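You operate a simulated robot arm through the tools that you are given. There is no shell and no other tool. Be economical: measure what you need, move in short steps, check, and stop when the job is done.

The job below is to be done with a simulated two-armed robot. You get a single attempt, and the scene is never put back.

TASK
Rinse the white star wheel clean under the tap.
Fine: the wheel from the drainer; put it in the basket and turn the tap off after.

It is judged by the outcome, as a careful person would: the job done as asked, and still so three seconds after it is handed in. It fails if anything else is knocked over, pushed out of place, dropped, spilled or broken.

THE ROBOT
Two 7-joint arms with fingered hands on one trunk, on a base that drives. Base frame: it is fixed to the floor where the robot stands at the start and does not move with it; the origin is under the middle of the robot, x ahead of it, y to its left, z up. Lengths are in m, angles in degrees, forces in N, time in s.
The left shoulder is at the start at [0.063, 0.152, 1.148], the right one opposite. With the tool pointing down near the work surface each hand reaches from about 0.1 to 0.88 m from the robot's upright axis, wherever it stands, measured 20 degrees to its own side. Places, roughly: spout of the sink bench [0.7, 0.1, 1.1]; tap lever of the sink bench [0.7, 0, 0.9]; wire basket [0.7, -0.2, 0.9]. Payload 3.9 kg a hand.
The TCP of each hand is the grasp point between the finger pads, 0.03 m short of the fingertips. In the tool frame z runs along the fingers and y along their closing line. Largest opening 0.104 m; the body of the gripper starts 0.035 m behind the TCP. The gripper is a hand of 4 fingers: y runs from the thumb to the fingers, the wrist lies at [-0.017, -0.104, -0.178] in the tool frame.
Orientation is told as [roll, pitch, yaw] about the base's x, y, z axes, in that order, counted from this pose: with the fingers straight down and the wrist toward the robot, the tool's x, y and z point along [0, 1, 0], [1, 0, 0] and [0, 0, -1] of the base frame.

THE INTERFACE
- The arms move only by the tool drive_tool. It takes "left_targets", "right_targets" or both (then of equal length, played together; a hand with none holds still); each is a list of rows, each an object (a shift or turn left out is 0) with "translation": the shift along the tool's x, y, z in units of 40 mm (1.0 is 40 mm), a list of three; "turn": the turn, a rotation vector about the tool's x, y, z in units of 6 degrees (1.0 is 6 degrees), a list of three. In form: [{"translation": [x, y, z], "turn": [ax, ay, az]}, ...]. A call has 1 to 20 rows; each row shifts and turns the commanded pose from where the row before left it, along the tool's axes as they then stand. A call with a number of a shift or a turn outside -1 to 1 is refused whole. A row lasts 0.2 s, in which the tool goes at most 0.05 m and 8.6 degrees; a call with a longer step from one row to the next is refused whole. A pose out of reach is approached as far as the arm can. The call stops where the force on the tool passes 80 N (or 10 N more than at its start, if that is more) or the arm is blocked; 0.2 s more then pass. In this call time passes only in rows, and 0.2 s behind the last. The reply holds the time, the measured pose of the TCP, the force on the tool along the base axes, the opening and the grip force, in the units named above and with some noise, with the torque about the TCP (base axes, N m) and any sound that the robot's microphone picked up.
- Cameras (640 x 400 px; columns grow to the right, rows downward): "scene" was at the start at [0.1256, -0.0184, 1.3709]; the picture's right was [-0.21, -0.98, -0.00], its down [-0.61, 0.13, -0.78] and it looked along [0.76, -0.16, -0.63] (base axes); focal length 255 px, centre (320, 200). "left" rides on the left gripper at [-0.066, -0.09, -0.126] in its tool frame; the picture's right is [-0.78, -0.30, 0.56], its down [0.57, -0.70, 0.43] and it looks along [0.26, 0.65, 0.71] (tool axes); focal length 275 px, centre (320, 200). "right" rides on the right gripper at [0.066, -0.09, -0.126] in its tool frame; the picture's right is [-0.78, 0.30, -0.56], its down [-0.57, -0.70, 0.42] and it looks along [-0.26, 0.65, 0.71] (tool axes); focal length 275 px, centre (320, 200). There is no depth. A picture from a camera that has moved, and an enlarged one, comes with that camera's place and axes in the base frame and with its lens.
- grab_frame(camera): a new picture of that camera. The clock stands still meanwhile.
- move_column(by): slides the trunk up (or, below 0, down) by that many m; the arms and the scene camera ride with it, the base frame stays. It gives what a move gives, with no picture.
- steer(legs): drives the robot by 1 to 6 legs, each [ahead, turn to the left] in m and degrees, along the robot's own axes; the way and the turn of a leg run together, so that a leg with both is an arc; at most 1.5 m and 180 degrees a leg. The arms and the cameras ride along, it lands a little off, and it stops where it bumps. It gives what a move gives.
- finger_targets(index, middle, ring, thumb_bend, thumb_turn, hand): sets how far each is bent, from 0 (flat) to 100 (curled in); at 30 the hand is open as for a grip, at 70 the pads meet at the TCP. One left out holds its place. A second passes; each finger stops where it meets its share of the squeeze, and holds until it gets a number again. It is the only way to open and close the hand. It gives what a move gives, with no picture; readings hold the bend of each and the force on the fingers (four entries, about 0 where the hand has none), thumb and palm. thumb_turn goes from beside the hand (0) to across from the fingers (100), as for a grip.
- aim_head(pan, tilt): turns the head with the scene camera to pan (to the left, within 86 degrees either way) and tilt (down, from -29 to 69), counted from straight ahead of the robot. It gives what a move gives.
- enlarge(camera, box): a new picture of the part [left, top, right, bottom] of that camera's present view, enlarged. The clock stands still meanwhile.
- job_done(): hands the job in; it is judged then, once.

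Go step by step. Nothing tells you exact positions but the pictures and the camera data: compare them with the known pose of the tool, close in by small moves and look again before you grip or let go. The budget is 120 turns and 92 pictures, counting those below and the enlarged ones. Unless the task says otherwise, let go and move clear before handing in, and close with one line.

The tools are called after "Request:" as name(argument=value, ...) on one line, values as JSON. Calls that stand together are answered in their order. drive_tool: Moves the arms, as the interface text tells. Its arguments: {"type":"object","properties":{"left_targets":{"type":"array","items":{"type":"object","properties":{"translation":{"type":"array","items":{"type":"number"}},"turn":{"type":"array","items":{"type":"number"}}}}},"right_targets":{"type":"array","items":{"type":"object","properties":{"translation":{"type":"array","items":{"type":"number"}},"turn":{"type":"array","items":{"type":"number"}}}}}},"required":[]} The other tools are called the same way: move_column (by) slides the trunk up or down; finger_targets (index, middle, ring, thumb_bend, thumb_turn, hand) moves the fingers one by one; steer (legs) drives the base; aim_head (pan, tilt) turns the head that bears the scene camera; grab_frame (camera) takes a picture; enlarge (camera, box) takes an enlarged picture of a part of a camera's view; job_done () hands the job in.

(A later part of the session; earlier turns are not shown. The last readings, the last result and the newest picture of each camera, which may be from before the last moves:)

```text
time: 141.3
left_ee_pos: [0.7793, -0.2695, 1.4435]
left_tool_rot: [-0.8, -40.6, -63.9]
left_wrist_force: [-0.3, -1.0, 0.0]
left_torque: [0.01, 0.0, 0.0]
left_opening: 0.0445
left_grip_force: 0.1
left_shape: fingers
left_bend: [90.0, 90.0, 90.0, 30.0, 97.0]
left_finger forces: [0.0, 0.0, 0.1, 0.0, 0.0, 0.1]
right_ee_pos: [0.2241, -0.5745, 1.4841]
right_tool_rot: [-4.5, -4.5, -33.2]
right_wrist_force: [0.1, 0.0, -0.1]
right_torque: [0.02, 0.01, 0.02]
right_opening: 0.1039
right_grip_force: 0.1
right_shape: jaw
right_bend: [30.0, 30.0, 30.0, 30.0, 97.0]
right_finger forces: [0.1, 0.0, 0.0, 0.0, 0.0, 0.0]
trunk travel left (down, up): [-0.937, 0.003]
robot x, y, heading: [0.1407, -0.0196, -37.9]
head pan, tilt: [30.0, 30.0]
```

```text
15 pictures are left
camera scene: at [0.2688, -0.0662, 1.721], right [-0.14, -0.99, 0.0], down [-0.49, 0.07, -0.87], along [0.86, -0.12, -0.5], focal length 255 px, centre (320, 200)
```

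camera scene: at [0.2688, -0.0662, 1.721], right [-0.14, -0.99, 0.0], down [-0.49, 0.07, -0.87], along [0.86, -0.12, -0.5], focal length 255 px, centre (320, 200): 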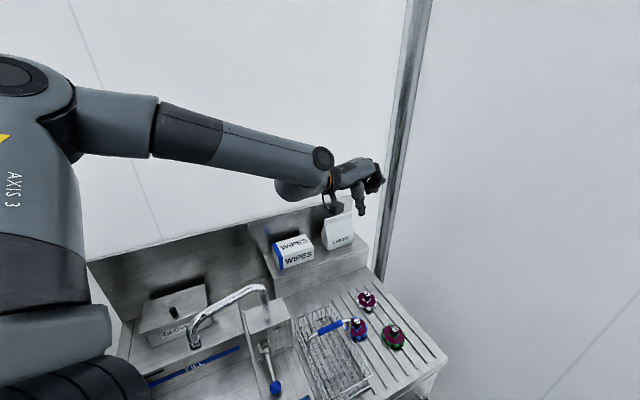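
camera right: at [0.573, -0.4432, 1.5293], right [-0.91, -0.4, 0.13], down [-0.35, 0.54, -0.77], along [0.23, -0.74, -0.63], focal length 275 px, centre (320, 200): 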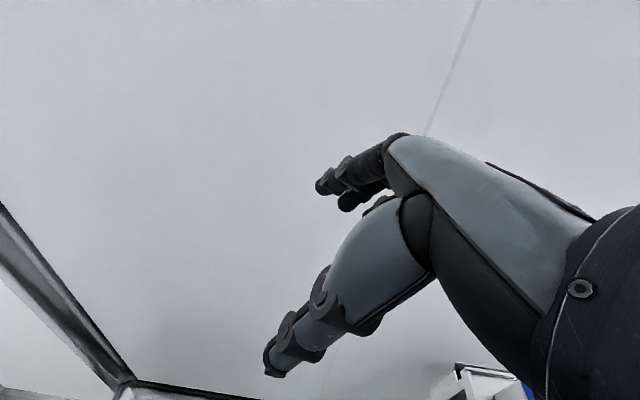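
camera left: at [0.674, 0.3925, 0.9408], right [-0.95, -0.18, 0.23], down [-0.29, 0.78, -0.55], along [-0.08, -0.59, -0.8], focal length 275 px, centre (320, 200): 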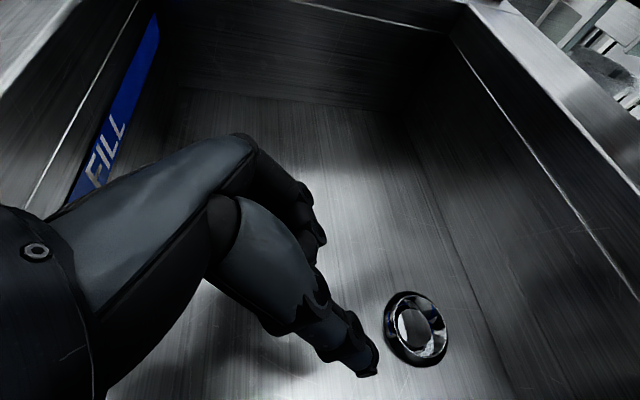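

The left arm is fully under control again, stretched in front at height. Now I'll back off slightly and turn to face the bench.

Request:
steer(legs=[[-0.05, 0], [0, 24]])

Request:
steer(legs=[[0, 23]])

Request:
aim_head(pan=20, tilt=35)

Request:
grab_frame(camera="scene")

```text
time: 143.5
left_ee_pos: [0.7834, 0.0428, 1.4427]
left_tool_rot: [-0.9, -40.7, -40.1]
left_wrist_force: [-0.3, -0.2, 0.9]
left_torque: [0.01, 0.01, 0.02]
left_opening: 0.0446
left_grip_force: 0.1
left_shape: fingers
left_bend: [90.0, 90.0, 90.0, 30.0, 97.0]
left_finger forces: [0.1, 0.1, 0.1, 0.1, 0.0, 0.0]
right_ee_pos: [0.3995, -0.4618, 1.4826]
right_tool_rot: [-4.6, -4.6, -9.3]
right_wrist_force: [0.3, -0.1, -0.2]
right_torque: [0.03, 0.02, -0.01]
right_opening: 0.104
right_grip_force: 0.0
right_shape: jaw
right_bend: [30.0, 30.0, 30.0, 30.0, 97.0]
right_finger forces: [0.0, 0.0, 0.0, 0.0, 0.0, 0.1]
trunk travel left (down, up): [-0.937, 0.003]
robot x, y, heading: [0.0984, 0.0079, -14.4]
head pan, tilt: [30.0, 30.0]
```

```text
time: 145.1
left_ee_pos: [0.7195, 0.3049, 1.443]
left_tool_rot: [-0.8, -40.6, -17.3]
left_wrist_force: [-0.1, -0.5, 0.8]
left_torque: [0.01, 0.02, 0.04]
left_opening: 0.0447
left_grip_force: 0.2
left_shape: fingers
left_bend: [90.0, 90.0, 90.0, 30.0, 97.0]
left_finger forces: [0.1, 0.0, 0.1, 0.0, 0.0, 0.0]
right_ee_pos: [0.5591, -0.3093, 1.4829]
right_tool_rot: [-4.5, -4.5, 13.4]
right_wrist_force: [-1.0, -0.9, -0.3]
right_torque: [0.02, 0.01, 0.0]
right_opening: 0.1039
right_grip_force: 0.1
right_shape: jaw
right_bend: [30.0, 30.0, 30.0, 30.0, 97.0]
right_finger forces: [0.1, 0.0, 0.0, 0.0, 0.0, 0.1]
trunk travel left (down, up): [-0.937, 0.003]
robot x, y, heading: [0.0996, 0.0126, 8.8]
head pan, tilt: [30.0, 30.0]
```

```text
time: 145.8
left_ee_pos: [0.7174, 0.3051, 1.4441]
left_tool_rot: [-0.9, -40.8, -17.3]
left_wrist_force: [0.3, -0.1, 0.5]
left_torque: [-0.01, -0.02, 0.01]
left_opening: 0.0446
left_grip_force: 0.0
left_shape: fingers
left_bend: [90.0, 90.0, 90.0, 30.0, 97.0]
left_finger forces: [0.0, 0.0, 0.0, 0.1, 0.1, 0.0]
right_ee_pos: [0.5595, -0.3083, 1.4832]
right_tool_rot: [-4.5, -4.5, 13.3]
right_wrist_force: [0.1, 0.2, -0.3]
right_torque: [0.0, -0.01, -0.02]
right_opening: 0.1037
right_grip_force: 0.0
right_shape: jaw
right_bend: [30.0, 30.0, 30.0, 30.0, 97.0]
right_finger forces: [0.0, 0.1, 0.1, 0.0, 0.0, 0.1]
trunk travel left (down, up): [-0.937, 0.003]
robot x, y, heading: [0.0989, 0.0111, 8.6]
head pan, tilt: [20.0, 35.0]
```

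```text
14 pictures are left
camera scene: at [0.2285, 0.0589, 1.7133], right [0.48, -0.88, 0.0], down [-0.5, -0.27, -0.82], along [0.72, 0.39, -0.57], focal length 255 px, centre (320, 200)
```

scene: 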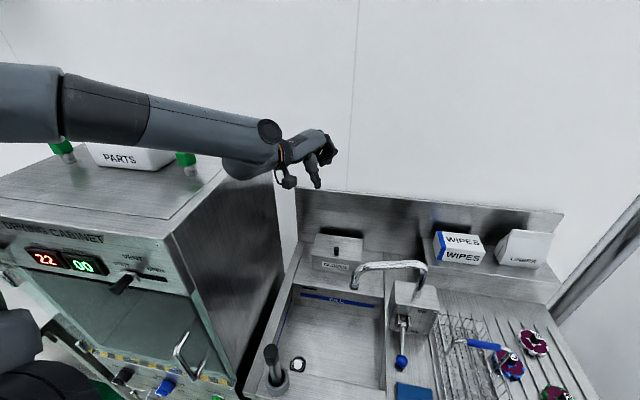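

The robot faces the bench again at (0.10, 0.01), heading 8.6°, and every item still stands in place. The left forearm is above the cabinet, so I'll swing it right before lowering the trunk.

Request:
drive_tool(left_targets=[{"translation": [-0.3, 0.12, 0.1]}, {"translation": [-0.5, 0.2, 0.18]}, {"translation": [-0.5, 0.2, 0.18]}, {"translation": [-0.5, 0.2, 0.18]}, {"translation": [-0.5, 0.2, 0.18]}, {"translation": [-0.5, 0.2, 0.18]}, {"translation": [-0.5, 0.2, 0.18]}, {"translation": [-0.5, 0.2, 0.18]}, {"translation": [-0.5, 0.2, 0.18]}, {"translation": [-0.5, 0.2, 0.18]}, {"translation": [-0.5, 0.2, 0.18]}, {"translation": [-0.5, 0.2, 0.18]}, {"translation": [-0.5, 0.2, 0.18]}, {"translation": [-0.5, 0.2, 0.18]}, {"translation": [-0.5, 0.2, 0.18]}])

Request:
grab_frame(camera="scene")

```text
time: 149.0
left_ee_pos: [0.8535, 0.1247, 1.4334]
left_tool_rot: [-1.2, -40.5, -18.3]
left_wrist_force: [0.1, 0.0, -0.3]
left_torque: [0.02, 0.03, -0.03]
left_opening: 0.0445
left_grip_force: 0.1
left_shape: fingers
left_bend: [90.0, 90.0, 90.0, 30.0, 97.0]
left_finger forces: [0.1, 0.0, 0.1, 0.0, 0.0, 0.1]
left hand out of reach, approached as far as the arm can: row 6, 7, 8, 9, 10, 11, 12, 13, 14, 15
right_ee_pos: [0.5601, -0.3084, 1.4824]
right_tool_rot: [-4.5, -4.6, 13.4]
right_wrist_force: [0.7, 0.6, 0.5]
right_torque: [0.0, -0.03, -0.01]
right_opening: 0.1042
right_grip_force: 0.0
right_shape: jaw
right_bend: [30.0, 30.0, 30.0, 30.0, 97.0]
right_finger forces: [0.0, 0.0, 0.0, 0.1, 0.0, 0.0]
trunk travel left (down, up): [-0.937, 0.003]
robot x, y, heading: [0.1024, 0.0074, 8.4]
head pan, tilt: [20.0, 35.0]
```

```text
13 pictures are left
camera scene: at [0.2292, 0.0591, 1.7132], right [0.48, -0.88, 0.0], down [-0.5, -0.27, -0.82], along [0.72, 0.39, -0.57], focal length 255 px, centre (320, 200)
```

scene: 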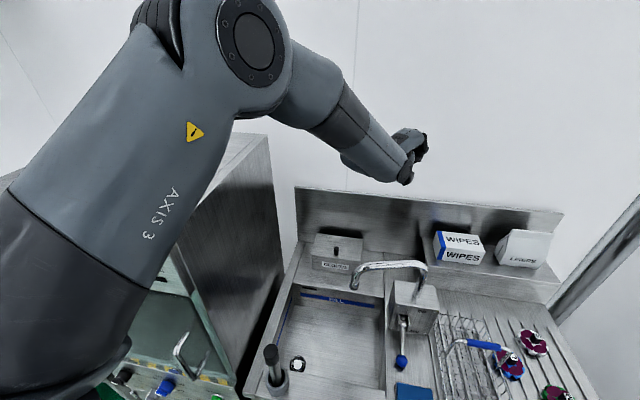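

Request:
drive_tool(left_targets=[{"translation": [-0.1, -0.2, -0.3]}, {"translation": [-0.1, -0.33, -0.45]}, {"translation": [-0.1, -0.33, -0.45]}, {"translation": [-0.1, -0.33, -0.45]}, {"translation": [-0.1, -0.33, -0.45]}, {"translation": [-0.1, -0.33, -0.45]}, {"translation": [-0.1, -0.33, -0.45]}, {"translation": [-0.1, -0.33, -0.45]}, {"translation": [-0.1, -0.33, -0.45]}, {"translation": [-0.1, -0.33, -0.45]}, {"translation": [-0.1, -0.33, -0.45]}, {"translation": [-0.1, -0.33, -0.45]}, {"translation": [-0.1, -0.33, -0.45]}, {"translation": [-0.1, -0.33, -0.45]}])

Request:
grab_frame(camera="scene")

```text
time: 152.0
left_ee_pos: [0.6672, 0.2642, 1.4272]
left_tool_rot: [-1.0, -41.0, -17.7]
left_wrist_force: [0.5, 0.2, 0.2]
left_torque: [0.01, 0.01, 0.02]
left_opening: 0.0446
left_grip_force: 0.1
left_shape: fingers
left_bend: [90.0, 90.0, 90.0, 30.0, 97.0]
left_finger forces: [0.1, 0.1, 0.0, 0.1, 0.2, 0.1]
left hand out of reach, approached as far as the arm can: row 1, 2, 3, 4, 5, 6, 7, 8, 9, 10, 11, 12, 13, 14
right_ee_pos: [0.5592, -0.3068, 1.4841]
right_tool_rot: [-4.6, -4.6, 13.5]
right_wrist_force: [0.8, -0.3, 0.2]
right_torque: [0.0, -0.01, -0.02]
right_opening: 0.1037
right_grip_force: 0.1
right_shape: jaw
right_bend: [30.0, 30.0, 30.0, 30.0, 97.0]
right_finger forces: [0.0, 0.1, 0.0, 0.0, 0.0, 0.0]
trunk travel left (down, up): [-0.937, 0.003]
robot x, y, heading: [0.1015, 0.0078, 8.6]
head pan, tilt: [20.0, 35.0]
```

```text
12 pictures are left
camera scene: at [0.2276, 0.0608, 1.7133], right [0.48, -0.88, 0.0], down [-0.5, -0.28, -0.82], along [0.72, 0.39, -0.57], focal length 255 px, centre (320, 200)
```

scene: 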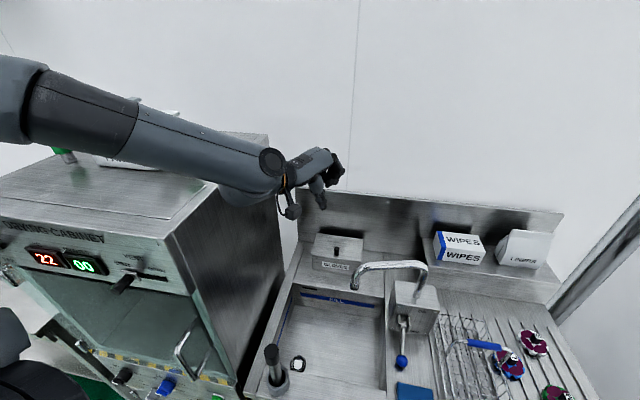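

Retracting swings that elbow over the cabinet, so the stretched pose over the spout was the better parking place. I'll put it back there, a little higher, and then lower the trunk part way.

Request:
drive_tool(left_targets=[{"translation": [-0.2, 0.36, 0.1]}, {"translation": [-0.25, 0.36, 0.15]}, {"translation": [-0.25, 0.36, 0.15]}, {"translation": [-0.25, 0.36, 0.15]}, {"translation": [-0.25, 0.36, 0.15]}, {"translation": [-0.25, 0.36, 0.15]}, {"translation": [-0.25, 0.36, 0.15]}, {"translation": [-0.25, 0.36, 0.15]}, {"translation": [-0.25, 0.36, 0.15]}, {"translation": [-0.25, 0.36, 0.15]}, {"translation": [-0.25, 0.36, 0.15]}, {"translation": [-0.25, 0.36, 0.15]}, {"translation": [-0.25, 0.36, 0.15]}, {"translation": [-0.25, 0.36, 0.15]}, {"translation": [-0.25, 0.36, 0.15]}, {"translation": [-0.25, 0.36, 0.15]}, {"translation": [-0.25, 0.36, 0.15]}])

Request:
move_column(by=-0.08)

Request:
grab_frame(camera="scene")

```text
time: 155.6
left_ee_pos: [0.8999, 0.0896, 1.5031]
left_tool_rot: [-1.2, -40.5, -17.7]
left_wrist_force: [1.0, 0.1, -0.5]
left_torque: [0.02, -0.02, 0.0]
left_opening: 0.0446
left_grip_force: 0.1
left_shape: fingers
left_bend: [90.0, 90.0, 90.0, 30.0, 97.0]
left_finger forces: [0.0, 0.0, 0.0, 0.0, 0.0, 0.0]
left hand out of reach, approached as far as the arm can: row 3, 4, 5, 6, 7, 8, 9, 10, 11, 12, 13, 14, 16
right_ee_pos: [0.5594, -0.3089, 1.483]
right_tool_rot: [-4.5, -4.5, 13.4]
right_wrist_force: [0.1, 0.9, 1.0]
right_torque: [0.01, 0.0, 0.0]
right_opening: 0.1039
right_grip_force: 0.2
right_shape: jaw
right_bend: [30.0, 30.0, 30.0, 30.0, 97.0]
right_finger forces: [0.1, 0.1, 0.0, 0.1, 0.0, 0.0]
trunk travel left (down, up): [-0.937, 0.003]
robot x, y, heading: [0.1009, 0.0059, 8.7]
head pan, tilt: [20.0, 35.0]
```

```text
time: 156.8
left_ee_pos: [0.8983, 0.0909, 1.425]
left_tool_rot: [-1.1, -40.6, -17.9]
left_wrist_force: [0.6, 0.3, -1.0]
left_torque: [0.0, -0.03, 0.01]
left_opening: 0.0443
left_grip_force: 0.1
left_shape: fingers
left_bend: [90.0, 90.0, 90.0, 30.0, 97.0]
left_finger forces: [0.0, 0.0, 0.1, 0.0, 0.0, 0.0]
right_ee_pos: [0.5594, -0.3066, 1.4038]
right_tool_rot: [-4.5, -4.6, 13.4]
right_wrist_force: [-0.5, -0.6, 0.4]
right_torque: [-0.03, -0.01, 0.0]
right_opening: 0.1039
right_grip_force: 0.1
right_shape: jaw
right_bend: [30.0, 30.0, 30.0, 30.0, 97.0]
right_finger forces: [0.0, 0.0, 0.1, 0.0, 0.0, 0.0]
trunk travel left (down, up): [-0.857, 0.083]
robot x, y, heading: [0.1049, 0.0123, 8.9]
head pan, tilt: [20.0, 35.0]
```

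```text
11 pictures are left
camera scene: at [0.2281, 0.0599, 1.6333], right [0.48, -0.88, 0.0], down [-0.5, -0.27, -0.82], along [0.72, 0.39, -0.57], focal length 255 px, centre (320, 200)
```

scene: 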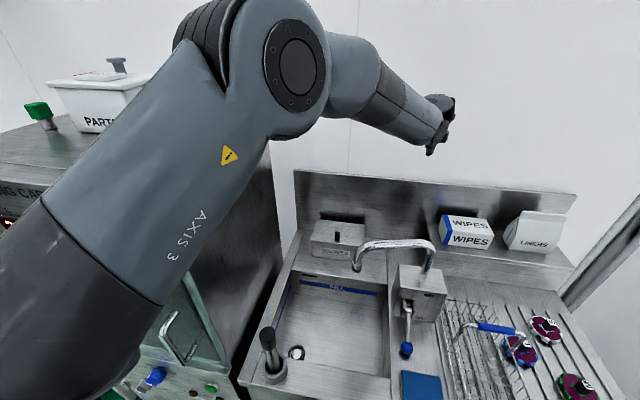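

The left arm is parked clear of everything. I'll lower the trunk a bit more, and turn the right hand palm-left so it can pinch the lever knob from the sides.

Request:
move_column(by=-0.13)

Request:
drive_tool(right_targets=[{"turn": [0, 0, -0.7]}, {"turn": [0, 0, -1]}, {"turn": [0, 0, -1]}, {"turn": [0, 0, -1]}, {"turn": [0, 0, -1]}, {"turn": [0, 0, -1]}, {"turn": [0, 0, -1]}, {"turn": [0, 0, -1]}, {"turn": [0, 0, -1]}, {"turn": [0, 0, -1]}, {"turn": [0, 0, -1]}, {"turn": [0, 0, -1]}, {"turn": [0, 0, -0.7]}])

```text
time: 158.3
left_ee_pos: [0.8972, 0.0903, 1.295]
left_tool_rot: [-1.1, -40.6, -17.8]
left_wrist_force: [-0.4, 0.0, 1.3]
left_torque: [-0.02, -0.07, -0.02]
left_opening: 0.0445
left_grip_force: 0.0
left_shape: fingers
left_bend: [90.0, 90.0, 90.0, 30.0, 97.0]
left_finger forces: [0.0, 0.1, 0.1, 0.1, 0.1, 0.1]
right_ee_pos: [0.5591, -0.3076, 1.2748]
right_tool_rot: [-4.6, -4.6, 13.4]
right_wrist_force: [-0.3, -0.2, 0.2]
right_torque: [0.01, 0.01, 0.0]
right_opening: 0.104
right_grip_force: 0.0
right_shape: jaw
right_bend: [30.0, 30.0, 30.0, 30.0, 97.0]
right_finger forces: [0.1, 0.0, 0.1, 0.0, 0.1, 0.0]
trunk travel left (down, up): [-0.727, 0.213]
robot x, y, heading: [0.0986, 0.0081, 8.5]
head pan, tilt: [20.0, 35.0]
```

```text
time: 161.1
left_ee_pos: [0.8992, 0.0905, 1.2954]
left_tool_rot: [-1.1, -40.5, -17.7]
left_wrist_force: [-0.7, -0.1, 0.7]
left_torque: [0.0, 0.01, 0.0]
left_opening: 0.0446
left_grip_force: 0.1
left_shape: fingers
left_bend: [90.0, 90.0, 90.0, 30.0, 97.0]
left_finger forces: [0.1, 0.0, 0.0, 0.0, 0.0, 0.0]
right_ee_pos: [0.5594, -0.3077, 1.2736]
right_tool_rot: [-5.7, 3.1, 87.5]
right_wrist_force: [-0.8, 0.4, 0.3]
right_torque: [-0.03, 0.02, 0.02]
right_opening: 0.104
right_grip_force: 0.1
right_shape: jaw
right_bend: [30.0, 30.0, 30.0, 30.0, 97.0]
right_finger forces: [0.0, 0.0, 0.0, 0.0, 0.1, 0.0]
trunk travel left (down, up): [-0.727, 0.213]
robot x, y, heading: [0.1034, 0.009, 8.5]
head pan, tilt: [20.0, 35.0]
```

Request:
drive_tool(right_targets=[{"translation": [-0.05, 0.3, 0.1]}, {"translation": [-0.08, 0.47, 0.2]}, {"translation": [-0.08, 0.47, 0.2]}, {"translation": [-0.08, 0.47, 0.2]}, {"translation": [-0.08, 0.47, 0.2]}, {"translation": [-0.08, 0.47, 0.2]}, {"translation": [-0.08, 0.47, 0.2]}, {"translation": [-0.08, 0.47, 0.2]}, {"translation": [-0.08, 0.47, 0.3]}, {"translation": [-0.08, 0.47, 0.3]}, {"translation": [-0.08, 0.47, 0.4]}, {"translation": [-0.08, 0.47, 0.5]}, {"translation": [-0.08, 0.47, 0.5]}, {"translation": [-0.08, 0.47, 0.5]}, {"translation": [-0.08, 0.47, 0.5]}, {"translation": [-0.08, 0.47, 0.5]}, {"translation": [-0.08, 0.3, 0.5]}, {"translation": [-0.08, 0, 0.5]}])

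Request:
aim_head(pan=-5, tilt=50)

Request:
grab_frame(camera="scene")

```text
time: 164.9
left_ee_pos: [0.8995, 0.0895, 1.2944]
left_tool_rot: [-1.1, -40.5, -17.8]
left_wrist_force: [0.6, -0.6, -0.2]
left_torque: [0.03, -0.01, 0.0]
left_opening: 0.0447
left_grip_force: 0.0
left_shape: fingers
left_bend: [90.0, 90.0, 90.0, 30.0, 97.0]
left_finger forces: [0.1, 0.0, 0.0, 0.0, 0.0, 0.0]
right_ee_pos: [0.6517, -0.0202, 1.0229]
right_tool_rot: [-5.6, 3.2, 87.5]
right_wrist_force: [-0.7, 0.3, 0.3]
right_torque: [-0.01, 0.0, -0.02]
right_opening: 0.1042
right_grip_force: 0.1
right_shape: jaw
right_bend: [30.0, 30.0, 30.0, 30.0, 97.0]
right_finger forces: [0.0, 0.0, 0.0, 0.0, 0.0, 0.0]
trunk travel left (down, up): [-0.727, 0.213]
robot x, y, heading: [0.099, 0.0089, 8.5]
head pan, tilt: [20.0, 35.0]
```

```text
time: 165.8
left_ee_pos: [0.8991, 0.0904, 1.2954]
left_tool_rot: [-1.1, -40.6, -17.8]
left_wrist_force: [0.1, 0.1, 0.1]
left_torque: [-0.04, 0.0, 0.01]
left_opening: 0.0447
left_grip_force: 0.0
left_shape: fingers
left_bend: [90.0, 90.0, 90.0, 30.0, 97.0]
left_finger forces: [0.0, 0.0, 0.1, 0.0, 0.1, 0.1]
right_ee_pos: [0.6511, -0.019, 1.0247]
right_tool_rot: [-5.6, 3.2, 87.4]
right_wrist_force: [0.6, 0.9, -0.3]
right_torque: [0.0, -0.02, -0.01]
right_opening: 0.1037
right_grip_force: 0.0
right_shape: jaw
right_bend: [30.0, 30.0, 30.0, 30.0, 97.0]
right_finger forces: [0.0, 0.1, 0.0, 0.1, 0.1, 0.0]
trunk travel left (down, up): [-0.727, 0.213]
robot x, y, heading: [0.1023, 0.0084, 8.5]
head pan, tilt: [-5.0, 50.0]
```

```text
10 pictures are left
camera scene: at [0.2278, 0.0227, 1.4816], right [0.06, -1.0, 0.0], down [-0.76, -0.05, -0.64], along [0.64, 0.04, -0.77], focal length 255 px, centre (320, 200)
```

scene: 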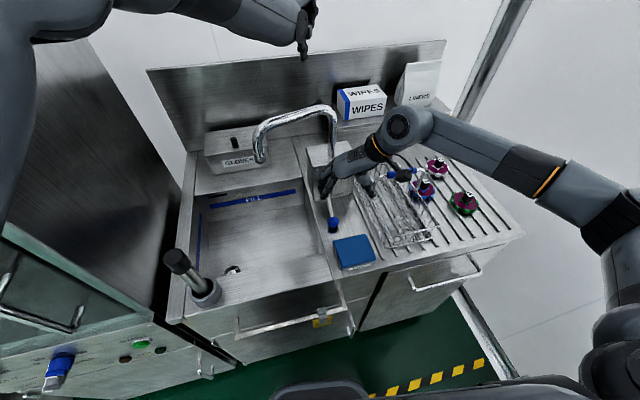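

The hand is above the knob, which I measure again at (0.64, 0.011, 0.888). I'll descend around it and close gently.

Request:
drive_tool(right_targets=[{"translation": [0.085, 0.11, 0.3]}, {"translation": [0.085, 0.11, 0.36]}, {"translation": [0.085, 0.11, 0.36]}, {"translation": [0.085, 0.11, 0.36]}, {"translation": [0.085, 0.11, 0.36]}, {"translation": [0.085, 0.11, 0.36]}, {"translation": [0.085, 0.11, 0.36]}, {"translation": [0.085, 0.11, 0.36]}])

Request:
finger_targets(hand="right", index=68, middle=68, ring=68, thumb_bend=68)

Request:
enlarge(camera="scene", box=[280, 120, 420, 260])

```text
time: 167.6
left_ee_pos: [0.8985, 0.09, 1.2956]
left_tool_rot: [-1.1, -40.6, -17.9]
left_wrist_force: [0.6, -0.2, -0.2]
left_torque: [0.0, 0.0, 0.0]
left_opening: 0.0444
left_grip_force: 0.0
left_shape: fingers
left_bend: [90.0, 90.0, 90.0, 30.0, 97.0]
left_finger forces: [0.0, 0.0, 0.1, 0.1, 0.0, 0.0]
right_ee_pos: [0.6383, 0.0113, 0.9069]
right_tool_rot: [-5.6, 3.2, 87.4]
right_wrist_force: [-0.2, 0.6, 0.2]
right_torque: [0.01, 0.01, 0.0]
right_opening: 0.1039
right_grip_force: 0.2
right_shape: jaw
right_bend: [30.0, 30.0, 30.0, 30.0, 97.0]
right_finger forces: [0.0, 0.1, 0.1, 0.0, 0.0, 0.1]
trunk travel left (down, up): [-0.727, 0.213]
robot x, y, heading: [0.103, 0.0075, 8.5]
head pan, tilt: [-5.0, 50.0]
```

```text
time: 168.6
left_ee_pos: [0.8978, 0.0924, 1.2945]
left_tool_rot: [-1.3, -40.6, -17.7]
left_wrist_force: [-0.2, -0.3, 0.2]
left_torque: [0.0, -0.02, -0.01]
left_opening: 0.0444
left_grip_force: 0.0
left_shape: fingers
left_bend: [90.0, 90.0, 90.0, 30.0, 97.0]
left_finger forces: [0.0, 0.0, 0.0, 0.1, 0.0, 0.0]
right_ee_pos: [0.6369, 0.0148, 0.9065]
right_tool_rot: [-5.5, 3.2, 87.5]
right_wrist_force: [-1.3, 11.5, -0.6]
right_torque: [0.24, 0.07, 0.25]
right_opening: 0.0106
right_grip_force: 7.5
right_shape: fingers
right_bend: [68.0, 61.0, 64.0, 66.0, 97.0]
right_finger forces: [0.3, 8.9, 4.3, 0.0, 1.8, 0.0]
trunk travel left (down, up): [-0.727, 0.213]
robot x, y, heading: [0.1034, 0.009, 8.6]
head pan, tilt: [-5.0, 50.0]
```

```text
2.86 times, centred on (350, 190) of scene
camera zoom: at [0.2277, 0.0256, 1.4815], right [0.06, -1.0, 0.0], down [-0.76, -0.05, -0.64], along [0.64, 0.04, -0.77], focal length 728 px, centre (234, 229)
```

zoom: 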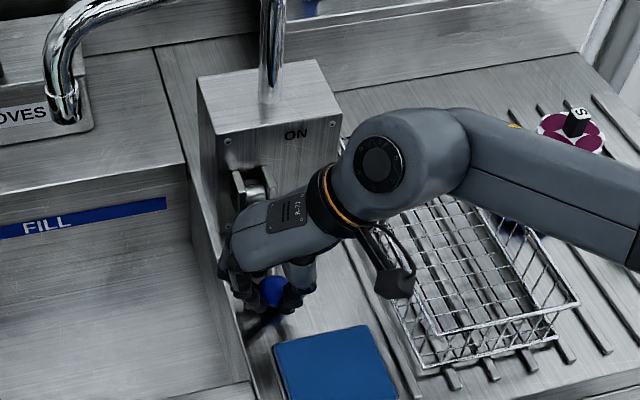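

The hand has the knob between middle/ring finger and thumb. I'll squeeze a little more and lift along the lever's arc.

Request:
finger_targets(hand="right", index=74, middle=76, ring=76, thumb_bend=78)

Request:
drive_tool(right_targets=[{"translation": [0.03, -0.03, -0.2]}, {"translation": [0.034, -0.03, -0.26]}, {"translation": [0.034, -0.03, -0.26]}, {"translation": [0.034, -0.03, -0.26]}, {"translation": [0.034, -0.03, -0.26]}, {"translation": [-0.06, 0.01, -0.26]}, {"translation": [-0.08, 0.01, -0.28]}, {"translation": [-0.1, 0.01, -0.28]}, {"translation": [-0.1, 0.01, -0.28]}, {"translation": [-0.12, 0.01, -0.28]}])

Request:
enlarge(camera="scene", box=[220, 90, 400, 260])

```text
time: 169.6
left_ee_pos: [0.8976, 0.0936, 1.2943]
left_tool_rot: [-1.3, -40.6, -17.6]
left_wrist_force: [-0.4, -0.7, -0.6]
left_torque: [-0.01, 0.01, 0.0]
left_opening: 0.0444
left_grip_force: 0.1
left_shape: fingers
left_bend: [90.0, 90.0, 90.0, 30.0, 97.0]
left_finger forces: [0.1, 0.0, 0.0, 0.0, 0.0, 0.0]
right_ee_pos: [0.6346, 0.0166, 0.9082]
right_tool_rot: [-5.6, 3.4, 87.6]
right_wrist_force: [-7.1, 21.8, -4.0]
right_torque: [0.35, 0.43, 0.53]
right_opening: 0.0
right_grip_force: 12.6
right_shape: fingers
right_bend: [73.0, 61.0, 64.0, 73.0, 95.0]
right_finger forces: [0.0, 12.7, 12.3, 0.0, 0.1, 0.0]
trunk travel left (down, up): [-0.727, 0.213]
robot x, y, heading: [0.0955, 0.0116, 8.8]
head pan, tilt: [-5.0, 50.0]
```

```text
time: 171.8
left_ee_pos: [0.899, 0.0904, 1.2947]
left_tool_rot: [-1.1, -40.4, -17.8]
left_wrist_force: [0.8, -0.6, -0.1]
left_torque: [0.0, -0.03, 0.04]
left_opening: 0.0443
left_grip_force: 0.0
left_shape: fingers
left_bend: [90.0, 90.0, 90.0, 30.0, 97.0]
left_finger forces: [0.0, 0.0, 0.0, 0.1, 0.0, 0.0]
right_ee_pos: [0.6384, 0.0127, 1.0123]
right_tool_rot: [-5.6, 3.2, 87.5]
right_wrist_force: [0.9, 0.2, 0.8]
right_torque: [-0.01, 0.03, 0.01]
right_opening: 0.0002
right_grip_force: 0.2
right_shape: fingers
right_bend: [73.0, 73.0, 73.0, 74.0, 96.0]
right_finger forces: [0.1, 0.0, 0.1, 0.0, 0.0, 0.0]
trunk travel left (down, up): [-0.727, 0.213]
robot x, y, heading: [0.1003, 0.0104, 8.5]
head pan, tilt: [-5.0, 50.0]
```

```text
2.35 times, centred on (310, 175) of scene
camera zoom: at [0.2282, 0.0223, 1.4815], right [0.06, -1.0, 0.0], down [-0.76, -0.05, -0.64], along [0.64, 0.04, -0.77], focal length 599 px, centre (344, 259)
```

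zoom: 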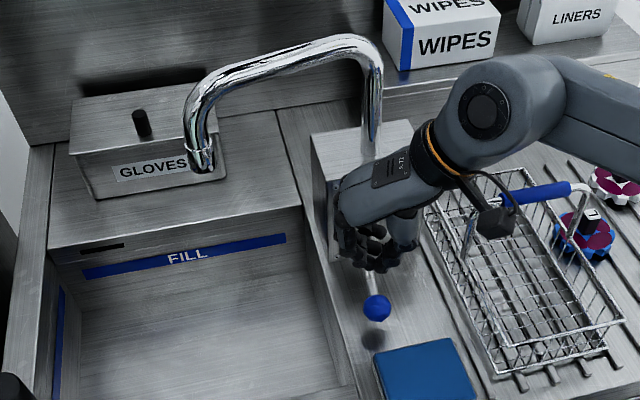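

The grip slipped, but the lever has risen part way and stays there. I'll open, come down again slightly further forward and lower so the thumb catches the knob too.

Request:
finger_targets(hand="right", index=30, middle=30, ring=30, thumb_bend=30, thumb_turn=100)

Request:
drive_tool(right_targets=[{"translation": [0.023, 0.011, 0.383]}, {"translation": [0.023, 0.011, 0.383]}, {"translation": [0.023, 0.011, 0.383]}, {"translation": [0.023, 0.011, 0.383]}, {"translation": [0.023, 0.011, 0.383]}, {"translation": [0.023, 0.011, 0.383]}, {"translation": [0.023, 0.011, 0.383]}])

Request:
finger_targets(hand="right", index=68, middle=68, ring=68, thumb_bend=72)

```text
time: 172.8
left_ee_pos: [0.899, 0.0895, 1.2949]
left_tool_rot: [-1.0, -40.5, -17.7]
left_wrist_force: [-0.3, -0.3, 0.5]
left_torque: [-0.02, -0.03, -0.01]
left_opening: 0.0445
left_grip_force: 0.1
left_shape: fingers
left_bend: [90.0, 90.0, 90.0, 30.0, 97.0]
left_finger forces: [0.1, 0.0, 0.0, 0.0, 0.0, 0.1]
right_ee_pos: [0.6382, 0.0137, 1.0123]
right_tool_rot: [-5.6, 3.2, 87.5]
right_wrist_force: [0.7, 1.2, 0.0]
right_torque: [0.01, 0.01, 0.02]
right_opening: 0.1042
right_grip_force: 0.2
right_shape: fingers
right_bend: [30.0, 30.0, 30.0, 30.0, 97.0]
right_finger forces: [0.0, 0.0, 0.0, 0.1, 0.1, 0.0]
trunk travel left (down, up): [-0.727, 0.213]
robot x, y, heading: [0.1, 0.01, 8.6]
head pan, tilt: [-5.0, 50.0]
```

```text
time: 174.4
left_ee_pos: [0.8987, 0.0904, 1.2938]
left_tool_rot: [-1.1, -40.6, -17.8]
left_wrist_force: [-0.3, -0.7, 0.0]
left_torque: [0.0, 0.01, 0.0]
left_opening: 0.0445
left_grip_force: 0.0
left_shape: fingers
left_bend: [90.0, 90.0, 90.0, 30.0, 97.0]
left_finger forces: [0.0, 0.0, 0.1, 0.0, 0.0, 0.0]
right_ee_pos: [0.642, 0.0111, 0.9036]
right_tool_rot: [-5.6, 3.1, 87.5]
right_wrist_force: [0.4, 0.2, 0.2]
right_torque: [0.03, -0.01, -0.02]
right_opening: 0.1044
right_grip_force: 0.0
right_shape: fingers
right_bend: [30.0, 30.0, 30.0, 30.0, 97.0]
right_finger forces: [0.0, 0.0, 0.2, 0.0, 0.0, 0.1]
trunk travel left (down, up): [-0.727, 0.213]
robot x, y, heading: [0.0997, 0.0096, 8.5]
head pan, tilt: [-5.0, 50.0]
```

```text
time: 175.4
left_ee_pos: [0.8994, 0.0885, 1.2954]
left_tool_rot: [-1.0, -40.5, -17.9]
left_wrist_force: [-0.5, 0.2, -0.2]
left_torque: [-0.02, 0.01, 0.04]
left_opening: 0.0445
left_grip_force: 0.0
left_shape: fingers
left_bend: [90.0, 90.0, 90.0, 30.0, 97.0]
left_finger forces: [0.0, 0.1, 0.0, 0.1, 0.0, 0.0]
right_ee_pos: [0.6425, 0.0072, 0.9046]
right_tool_rot: [-5.6, 3.2, 87.4]
right_wrist_force: [-2.2, -5.6, -3.1]
right_torque: [0.0, 0.02, 0.0]
right_opening: 0.0236
right_grip_force: 10.1
right_shape: fingers
right_bend: [63.0, 65.0, 68.0, 63.0, 100.0]
right_finger forces: [4.7, 2.4, 0.0, 0.0, 13.4, 0.0]
trunk travel left (down, up): [-0.727, 0.213]
robot x, y, heading: [0.0997, 0.0058, 8.6]
head pan, tilt: [-5.0, 50.0]
```

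Now the opening equals the knob's width and the thumb carries load, so the grip is good. I'll firm it slightly and lift slowly.

Request:
finger_targets(hand="right", index=73, middle=74, ring=72, thumb_bend=76)

Request:
drive_tool(right_targets=[{"translation": [0.01, -0.02, -0.15]}, {"translation": [0.01, -0.02, -0.2]}, {"translation": [0.01, -0.02, -0.2]}, {"translation": [0.0, -0.02, -0.2]}, {"translation": [-0.04, 0.01, -0.2]}, {"translation": [-0.06, 0.01, -0.2]}, {"translation": [-0.08, 0.01, -0.2]}, {"translation": [-0.1, 0.01, -0.2]}, {"translation": [-0.1, 0.01, -0.2]}, {"translation": [-0.12, 0.01, -0.2]}, {"translation": [-0.14, 0.01, -0.2]}])

Request:
enlarge(camera="scene", box=[220, 90, 400, 260])

```text
time: 176.4
left_ee_pos: [0.8983, 0.0895, 1.2948]
left_tool_rot: [-1.0, -40.6, -17.7]
left_wrist_force: [0.0, 0.4, 0.4]
left_torque: [0.0, 0.02, -0.03]
left_opening: 0.0448
left_grip_force: 0.0
left_shape: fingers
left_bend: [90.0, 90.0, 90.0, 30.0, 97.0]
left_finger forces: [0.0, 0.0, 0.0, 0.1, 0.0, 0.1]
right_ee_pos: [0.6429, 0.0102, 0.9046]
right_tool_rot: [-5.7, 3.1, 87.5]
right_wrist_force: [-5.1, -4.5, -5.8]
right_torque: [-0.21, 0.12, 0.05]
right_opening: 0.0203
right_grip_force: 21.1
right_shape: fingers
right_bend: [71.0, 65.0, 72.0, 63.0, 100.0]
right_finger forces: [10.8, 9.4, 1.3, 0.0, 20.3, 0.1]
trunk travel left (down, up): [-0.727, 0.213]
robot x, y, heading: [0.1018, 0.0092, 8.5]
head pan, tilt: [-5.0, 50.0]
```

```text
time: 178.8
left_ee_pos: [0.8976, 0.0878, 1.2944]
left_tool_rot: [-1.0, -40.6, -17.8]
left_wrist_force: [0.1, -0.6, 0.1]
left_torque: [0.0, 0.04, 0.02]
left_opening: 0.0446
left_grip_force: 0.1
left_shape: fingers
left_bend: [90.0, 90.0, 90.0, 30.0, 97.0]
left_finger forces: [0.1, 0.1, 0.0, 0.1, 0.0, 0.0]
right_ee_pos: [0.6462, 0.0096, 0.9789]
right_tool_rot: [-3.9, 4.5, 88.1]
right_wrist_force: [-40.4, -3.1, -53.2]
right_torque: [-0.43, 1.9, 0.64]
right_opening: 0.0001
right_grip_force: 30.1
right_shape: fingers
right_bend: [73.0, 74.0, 65.0, 71.0, 100.0]
right_finger forces: [0.0, 0.0, 47.2, 0.0, 11.6, 0.0]
trunk travel left (down, up): [-0.727, 0.213]
robot x, y, heading: [0.099, 0.0107, 8.5]
head pan, tilt: [-5.0, 50.0]
```

```text
2.35 times, centred on (310, 175) of scene
camera zoom: at [0.2263, 0.0217, 1.481], right [0.06, -1.0, 0.0], down [-0.76, -0.05, -0.64], along [0.64, 0.04, -0.77], focal length 599 px, centre (344, 259)
```

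zoom: 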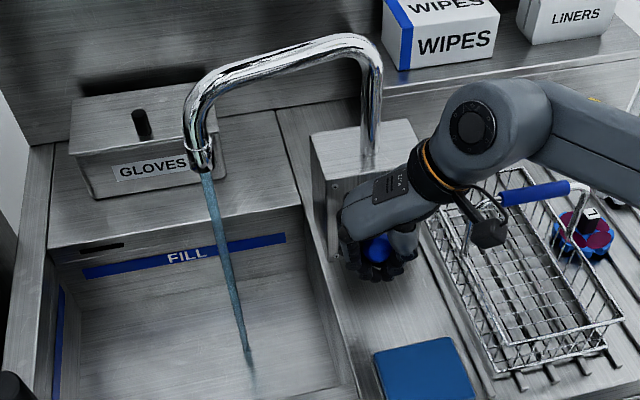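

Water is running into the sink. I'll let go of the lever, lift away, and turn the hand back for picking up the white wheel.

Request:
finger_targets(hand="right", index=30, middle=30, ring=30, thumb_bend=30)

Request:
drive_tool(right_targets=[{"translation": [0, 0, -0.3]}, {"translation": [0, 0, -0.5]}, {"translation": [0, 0, -0.5]}, {"translation": [0, 0, -0.5]}, {"translation": [0, 0, -0.5]}, {"translation": [0, 0, -0.5]}, {"translation": [0, 0, -0.5]}, {"translation": [0, 0, -0.5]}, {"translation": [0, -0.3, -0.2]}, {"translation": [0, -0.5, 0]}, {"translation": [0, -0.5, 0]}, {"translation": [0, -0.5, 0]}, {"translation": [0, -0.5, 0]}, {"translation": [0, -0.5, 0]}, {"translation": [0, -0.5, 0]}, {"translation": [0, -0.5, 0]}, {"translation": [0, -0.5, 0]}, {"translation": [0, -0.5, 0]}, {"translation": [0, -0.5, 0]}, {"translation": [0, -0.5, 0]}])

Request:
drive_tool(right_targets=[{"turn": [0, 0, 0.8]}, {"turn": [0, 0, 1]}, {"turn": [0, 0, 1]}, {"turn": [0, 0, 1]}, {"turn": [0, 0, 1]}, {"turn": [0, 0, 1]}, {"turn": [0, 0, 1]}, {"turn": [0, 0, 1]}, {"turn": [0, 0, 1]}, {"turn": [0, 0, 1]}, {"turn": [0, 0, 1]}, {"turn": [0, 0, 1]}, {"turn": [0, 0, 0.8]}])

```text
time: 179.8
left_ee_pos: [0.8986, 0.0908, 1.295]
left_tool_rot: [-1.1, -40.6, -17.7]
left_wrist_force: [0.6, 1.1, -0.4]
left_torque: [0.02, 0.0, -0.02]
left_opening: 0.0446
left_grip_force: 0.0
left_shape: fingers
left_bend: [90.0, 90.0, 90.0, 30.0, 97.0]
left_finger forces: [0.0, 0.1, 0.0, 0.1, 0.0, 0.0]
right_ee_pos: [0.6591, 0.0139, 0.9925]
right_tool_rot: [-5.7, 3.2, 87.5]
right_wrist_force: [0.1, -0.2, 0.2]
right_torque: [0.0, 0.0, 0.01]
right_opening: 0.1045
right_grip_force: 0.1
right_shape: fingers
right_bend: [30.0, 30.0, 30.0, 30.0, 97.0]
right_finger forces: [0.0, 0.0, 0.0, 0.1, 0.0, 0.0]
trunk travel left (down, up): [-0.727, 0.213]
robot x, y, heading: [0.0999, 0.0093, 8.5]
head pan, tilt: [-5.0, 50.0]
```

```text
time: 184.0
left_ee_pos: [0.8975, 0.0893, 1.2945]
left_tool_rot: [-0.9, -40.6, -17.8]
left_wrist_force: [0.0, 0.3, -1.1]
left_torque: [-0.02, -0.02, 0.02]
left_opening: 0.0445
left_grip_force: 0.0
left_shape: fingers
left_bend: [90.0, 90.0, 90.0, 30.0, 97.0]
left_finger forces: [0.0, 0.0, 0.1, 0.0, 0.0, 0.0]
right_ee_pos: [0.6317, -0.2101, 1.1651]
right_tool_rot: [-5.6, 3.1, 87.5]
right_wrist_force: [-0.8, -0.4, 0.8]
right_torque: [0.0, 0.0, 0.0]
right_opening: 0.1042
right_grip_force: 0.1
right_shape: fingers
right_bend: [30.0, 30.0, 30.0, 30.0, 97.0]
right_finger forces: [0.0, 0.0, 0.0, 0.0, 0.1, 0.0]
trunk travel left (down, up): [-0.727, 0.213]
robot x, y, heading: [0.1006, 0.0062, 8.6]
head pan, tilt: [-5.0, 50.0]
```

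```text
time: 186.8
left_ee_pos: [0.8996, 0.0877, 1.2944]
left_tool_rot: [-1.0, -40.4, -17.9]
left_wrist_force: [-0.5, -0.9, -0.6]
left_torque: [0.04, 0.01, 0.04]
left_opening: 0.045
left_grip_force: 0.0
left_shape: fingers
left_bend: [90.0, 90.0, 90.0, 30.0, 97.0]
left_finger forces: [0.0, 0.0, 0.1, 0.0, 0.0, 0.0]
right_ee_pos: [0.6443, -0.2532, 1.1632]
right_tool_rot: [-3.7, -4.7, 12.9]
right_wrist_force: [0.2, -1.1, -0.9]
right_torque: [0.02, -0.01, 0.0]
right_opening: 0.1041
right_grip_force: 0.1
right_shape: fingers
right_bend: [30.0, 30.0, 30.0, 30.0, 97.0]
right_finger forces: [0.0, 0.0, 0.0, 0.0, 0.1, 0.1]
right hand out of reach, approached as far as the arm can: row 12, 13
trunk travel left (down, up): [-0.727, 0.213]
robot x, y, heading: [0.0979, 0.0114, 8.5]
head pan, tilt: [-5.0, 50.0]
```

Request:
drive_tool(right_targets=[{"translation": [-0.24, 0.4, 0.1]}, {"translation": [-0.24, 0.4, 0.15]}, {"translation": [-0.24, 0.4, 0.15]}, {"translation": [-0.24, 0.4, 0.15]}, {"translation": [-0.24, 0.4, 0.15]}, {"translation": [-0.24, 0.4, 0.15]}, {"translation": [-0.24, 0.4, 0.15]}, {"translation": [-0.24, 0.4, 0.15]}, {"translation": [-0.24, 0.4, 0.15]}, {"translation": [-0.24, 0.4, 0.15]}, {"translation": [-0.24, 0.4, 0.15]}, {"translation": [-0.24, 0.4, 0.15]}, {"translation": [-0.24, 0.4, 0.15]}, {"translation": [-0.24, 0.4, 0.2]}])

Request:
grab_frame(camera="right")

```text
time: 189.8
left_ee_pos: [0.9008, 0.0906, 1.2954]
left_tool_rot: [-1.1, -40.5, -17.9]
left_wrist_force: [0.4, -0.1, -0.3]
left_torque: [0.02, -0.01, 0.0]
left_opening: 0.0444
left_grip_force: 0.1
left_shape: fingers
left_bend: [90.0, 90.0, 90.0, 30.0, 97.0]
left_finger forces: [0.0, 0.0, 0.0, 0.0, 0.1, 0.0]
right_ee_pos: [0.8456, -0.3399, 1.1256]
right_tool_rot: [-4.5, -4.7, 12.2]
right_wrist_force: [0.3, 0.1, 0.5]
right_torque: [-0.02, 0.05, -0.01]
right_opening: 0.1045
right_grip_force: 0.0
right_shape: fingers
right_bend: [30.0, 30.0, 30.0, 30.0, 97.0]
right_finger forces: [0.1, 0.0, 0.0, 0.0, 0.0, 0.1]
right hand out of reach, approached as far as the arm can: row 12, 13, 14
trunk travel left (down, up): [-0.727, 0.213]
robot x, y, heading: [0.1014, 0.0103, 8.5]
head pan, tilt: [-5.0, 50.0]
```

```text
6 pictures are left
camera right: at [0.7328, -0.2878, 1.2382], right [0.39, -0.66, 0.64], down [-0.53, -0.73, -0.43], along [0.75, -0.16, -0.64], focal length 275 px, centre (320, 200)
```

right: 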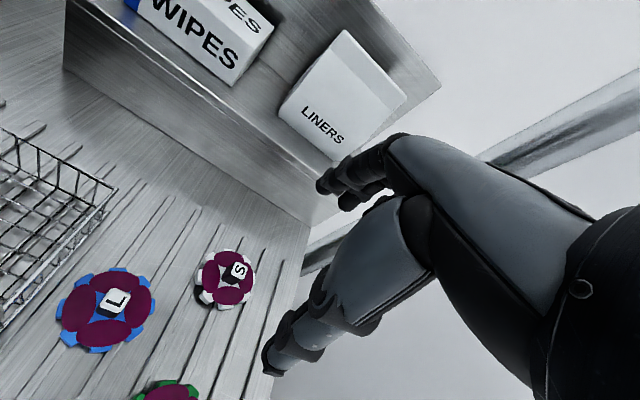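

From the wrist camera the "S" stem is at (0.905, -0.341). I'm at the edge of reach, so I'll lower the trunk 6 cm, centre over the stem, and go down.

Request:
move_column(by=-0.06)

Request:
drive_tool(right_targets=[{"translation": [-0.09, 0.31, 0.1]}, {"translation": [-0.09, 0.31, 0.2]}, {"translation": [-0.09, 0.31, 0.2]}, {"translation": [-0.09, 0.31, 0.2]}, {"translation": [0.02, 0, 0.2]}])

```text
time: 190.8
left_ee_pos: [0.8991, 0.0897, 1.2348]
left_tool_rot: [-1.1, -40.6, -17.8]
left_wrist_force: [0.5, 0.0, -0.9]
left_torque: [-0.01, -0.01, 0.03]
left_opening: 0.0447
left_grip_force: 0.0
left_shape: fingers
left_bend: [90.0, 90.0, 90.0, 30.0, 97.0]
left_finger forces: [0.1, 0.1, 0.0, 0.1, 0.1, 0.1]
right_ee_pos: [0.8462, -0.3401, 1.0668]
right_tool_rot: [-4.5, -4.7, 12.1]
right_wrist_force: [-0.2, 0.2, 0.0]
right_torque: [-0.03, -0.07, 0.01]
right_opening: 0.1042
right_grip_force: 0.0
right_shape: fingers
right_bend: [30.0, 30.0, 30.0, 30.0, 97.0]
right_finger forces: [0.1, 0.0, 0.0, 0.0, 0.0, 0.0]
trunk travel left (down, up): [-0.667, 0.273]
robot x, y, heading: [0.1031, 0.0054, 8.5]
head pan, tilt: [-5.0, 50.0]
```

```text
time: 192.0
left_ee_pos: [0.8984, 0.0894, 1.2331]
left_tool_rot: [-1.1, -40.6, -17.9]
left_wrist_force: [0.2, -0.1, -0.5]
left_torque: [0.02, 0.03, 0.02]
left_opening: 0.0445
left_grip_force: 0.1
left_shape: fingers
left_bend: [90.0, 90.0, 90.0, 30.0, 97.0]
left_finger forces: [0.1, 0.1, 0.0, 0.1, 0.0, 0.0]
right_ee_pos: [0.8431, -0.3391, 1.0605]
right_tool_rot: [-4.4, -4.7, 12.2]
right_wrist_force: [1.2, -0.1, 0.2]
right_torque: [-0.01, 0.0, -0.03]
right_opening: 0.1043
right_grip_force: 0.0
right_shape: fingers
right_bend: [30.0, 30.0, 30.0, 30.0, 97.0]
right_finger forces: [0.0, 0.1, 0.0, 0.0, 0.0, 0.0]
right hand out of reach, approached as far as the arm can: row 1, 2, 3, 4
trunk travel left (down, up): [-0.667, 0.273]
robot x, y, heading: [0.1017, 0.0108, 8.9]
head pan, tilt: [-5.0, 50.0]
```

Request:
drive_tool(right_targets=[{"turn": [0, 0, 0.9]}, {"turn": [0, 0, 1]}, {"turn": [0, 0, 1]}, {"turn": [0, 0, 1]}, {"turn": [0, 0, 0.9]}])

Request:
drive_tool(right_targets=[{"translation": [0.08, 0.36, -0.03]}, {"translation": [0.08, 0.36, -0.03]}, {"translation": [0.08, 0.36, -0.03]}, {"translation": [0.08, 0.36, -0.03]}])

```text
time: 193.2
left_ee_pos: [0.8987, 0.0898, 1.2352]
left_tool_rot: [-1.1, -40.6, -17.8]
left_wrist_force: [0.6, 0.1, 0.2]
left_torque: [0.0, -0.01, 0.0]
left_opening: 0.0444
left_grip_force: 0.1
left_shape: fingers
left_bend: [90.0, 90.0, 90.0, 30.0, 97.0]
left_finger forces: [0.0, 0.0, 0.0, 0.1, 0.0, 0.0]
right_ee_pos: [0.815, -0.4325, 1.0527]
right_tool_rot: [-0.7, -6.3, -15.8]
right_wrist_force: [-0.4, -0.4, -0.5]
right_torque: [-0.02, 0.02, 0.01]
right_opening: 0.1042
right_grip_force: 0.0
right_shape: fingers
right_bend: [30.0, 30.0, 30.0, 30.0, 97.0]
right_finger forces: [0.1, 0.0, 0.0, 0.1, 0.1, 0.0]
right hand out of reach, approached as far as the arm can: row 3, 4, 5
trunk travel left (down, up): [-0.667, 0.273]
robot x, y, heading: [0.1025, 0.0086, 8.6]
head pan, tilt: [-5.0, 50.0]
```

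```text
time: 194.2
left_ee_pos: [0.898, 0.0903, 1.2349]
left_tool_rot: [-1.1, -40.6, -17.8]
left_wrist_force: [0.3, -0.1, -0.7]
left_torque: [0.02, -0.03, -0.02]
left_opening: 0.0447
left_grip_force: 0.0
left_shape: fingers
left_bend: [90.0, 90.0, 90.0, 30.0, 97.0]
left_finger forces: [0.0, 0.1, 0.1, 0.1, 0.1, 0.1]
right_ee_pos: [0.8416, -0.4542, 1.0714]
right_tool_rot: [-1.6, -6.2, -16.4]
right_wrist_force: [-0.5, -0.7, 0.7]
right_torque: [0.04, 0.01, 0.02]
right_opening: 0.1042
right_grip_force: 0.0
right_shape: fingers
right_bend: [30.0, 30.0, 30.0, 30.0, 97.0]
right_finger forces: [0.0, 0.0, 0.1, 0.0, 0.0, 0.1]
right hand out of reach, approached as far as the arm can: row 1, 2, 3, 4
trunk travel left (down, up): [-0.667, 0.273]
robot x, y, heading: [0.0979, 0.0058, 8.6]
head pan, tilt: [-5.0, 50.0]
```

The arm reach is just short with this wrist. I'll draw the left hand back a little, then ease the base 4-5 cm closer to the bench.

Request:
drive_tool(left_targets=[{"translation": [-0.12, -0.19, -0.33]}, {"translation": [-0.12, -0.19, -0.33]}, {"translation": [-0.12, -0.19, -0.33]}, {"translation": [-0.12, -0.19, -0.33]}], right_targets=[{"turn": [0, 0, -1]}, {"turn": [0, 0, -1]}, {"turn": [0, 0, -1]}, {"turn": [0, 0, -1]}])

Request:
steer(legs=[[0.05, 0]])

```text
time: 195.2
left_ee_pos: [0.8512, 0.1087, 1.2607]
left_tool_rot: [-1.3, -40.5, -18.2]
left_wrist_force: [-0.6, -1.2, 0.2]
left_torque: [-0.01, 0.0, 0.0]
left_opening: 0.0441
left_grip_force: 0.0
left_shape: fingers
left_bend: [90.0, 90.0, 90.0, 30.0, 97.0]
left_finger forces: [0.0, 0.0, 0.0, 0.1, 0.1, 0.0]
left hand out of reach, approached as far as the arm can: row 2, 3, 4
right_ee_pos: [0.8323, -0.4524, 1.0747]
right_tool_rot: [-4.1, -5.1, 7.5]
right_wrist_force: [-0.6, 0.0, 0.6]
right_torque: [0.02, -0.06, 0.04]
right_opening: 0.1044
right_grip_force: 0.0
right_shape: fingers
right_bend: [30.0, 30.0, 30.0, 30.0, 97.0]
right_finger forces: [0.0, 0.0, 0.1, 0.1, 0.0, 0.1]
right hand out of reach, approached as far as the arm can: row 3, 4
trunk travel left (down, up): [-0.667, 0.273]
robot x, y, heading: [0.0994, 0.0066, 8.5]
head pan, tilt: [-5.0, 50.0]
```

```text
time: 196.2
left_ee_pos: [0.8908, 0.1086, 1.2688]
left_tool_rot: [-0.6, -41.0, -19.0]
left_wrist_force: [-0.3, -0.5, 1.3]
left_torque: [0.04, 0.06, 0.06]
left_opening: 0.0443
left_grip_force: 0.1
left_shape: fingers
left_bend: [90.0, 90.0, 90.0, 30.0, 97.0]
left_finger forces: [0.1, 0.0, 0.0, 0.0, 0.0, 0.1]
right_ee_pos: [0.8719, -0.4526, 1.0783]
right_tool_rot: [-3.9, -5.9, 7.1]
right_wrist_force: [-0.5, -0.6, 1.2]
right_torque: [0.09, 0.0, 0.02]
right_opening: 0.1041
right_grip_force: 0.1
right_shape: fingers
right_bend: [30.0, 30.0, 30.0, 30.0, 97.0]
right_finger forces: [0.0, 0.0, 0.0, 0.0, 0.0, 0.0]
trunk travel left (down, up): [-0.667, 0.273]
robot x, y, heading: [0.149, 0.0138, 8.7]
head pan, tilt: [-5.0, 50.0]
```

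The base moved up cleanly. Now I'll bring the right hand over the stem with a slightly more open wrist angle.

Request:
drive_tool(right_targets=[{"translation": [0.38, 0.15, 0.03], "turn": [0, 0, -0.4]}, {"translation": [0.38, 0.15, 0.03], "turn": [0, 0, -0.4]}, {"translation": [0.38, 0.15, 0.03], "turn": [0, 0, -0.4]}, {"translation": [0.38, 0.15, 0.03], "turn": [0, 0, -0.4]}, {"translation": [0.38, 0.15, 0.03], "turn": [0, 0, -0.4]}, {"translation": [0.38, 0.15, 0.03], "turn": [0, 0, -0.4]}, {"translation": [0.38, 0.15, 0.03], "turn": [0, 0, -0.4]}])

```text
time: 197.8
left_ee_pos: [0.898, 0.1117, 1.2652]
left_tool_rot: [-1.1, -40.6, -18.8]
left_wrist_force: [-0.2, 0.8, 0.5]
left_torque: [0.01, -0.01, -0.03]
left_opening: 0.0443
left_grip_force: 0.1
left_shape: fingers
left_bend: [90.0, 90.0, 90.0, 30.0, 97.0]
left_finger forces: [0.0, 0.0, 0.0, 0.1, 0.1, 0.0]
right_ee_pos: [0.8875, -0.3356, 1.0633]
right_tool_rot: [-5.4, -4.0, 24.0]
right_wrist_force: [-0.2, -0.5, 0.2]
right_torque: [0.01, -0.01, 0.01]
right_opening: 0.1045
right_grip_force: 0.0
right_shape: fingers
right_bend: [30.0, 30.0, 30.0, 30.0, 97.0]
right_finger forces: [0.0, 0.0, 0.0, 0.0, 0.0, 0.0]
right hand out of reach, approached as far as the arm can: row 6
trunk travel left (down, up): [-0.667, 0.273]
robot x, y, heading: [0.15, 0.0162, 8.5]
head pan, tilt: [-5.0, 50.0]
```

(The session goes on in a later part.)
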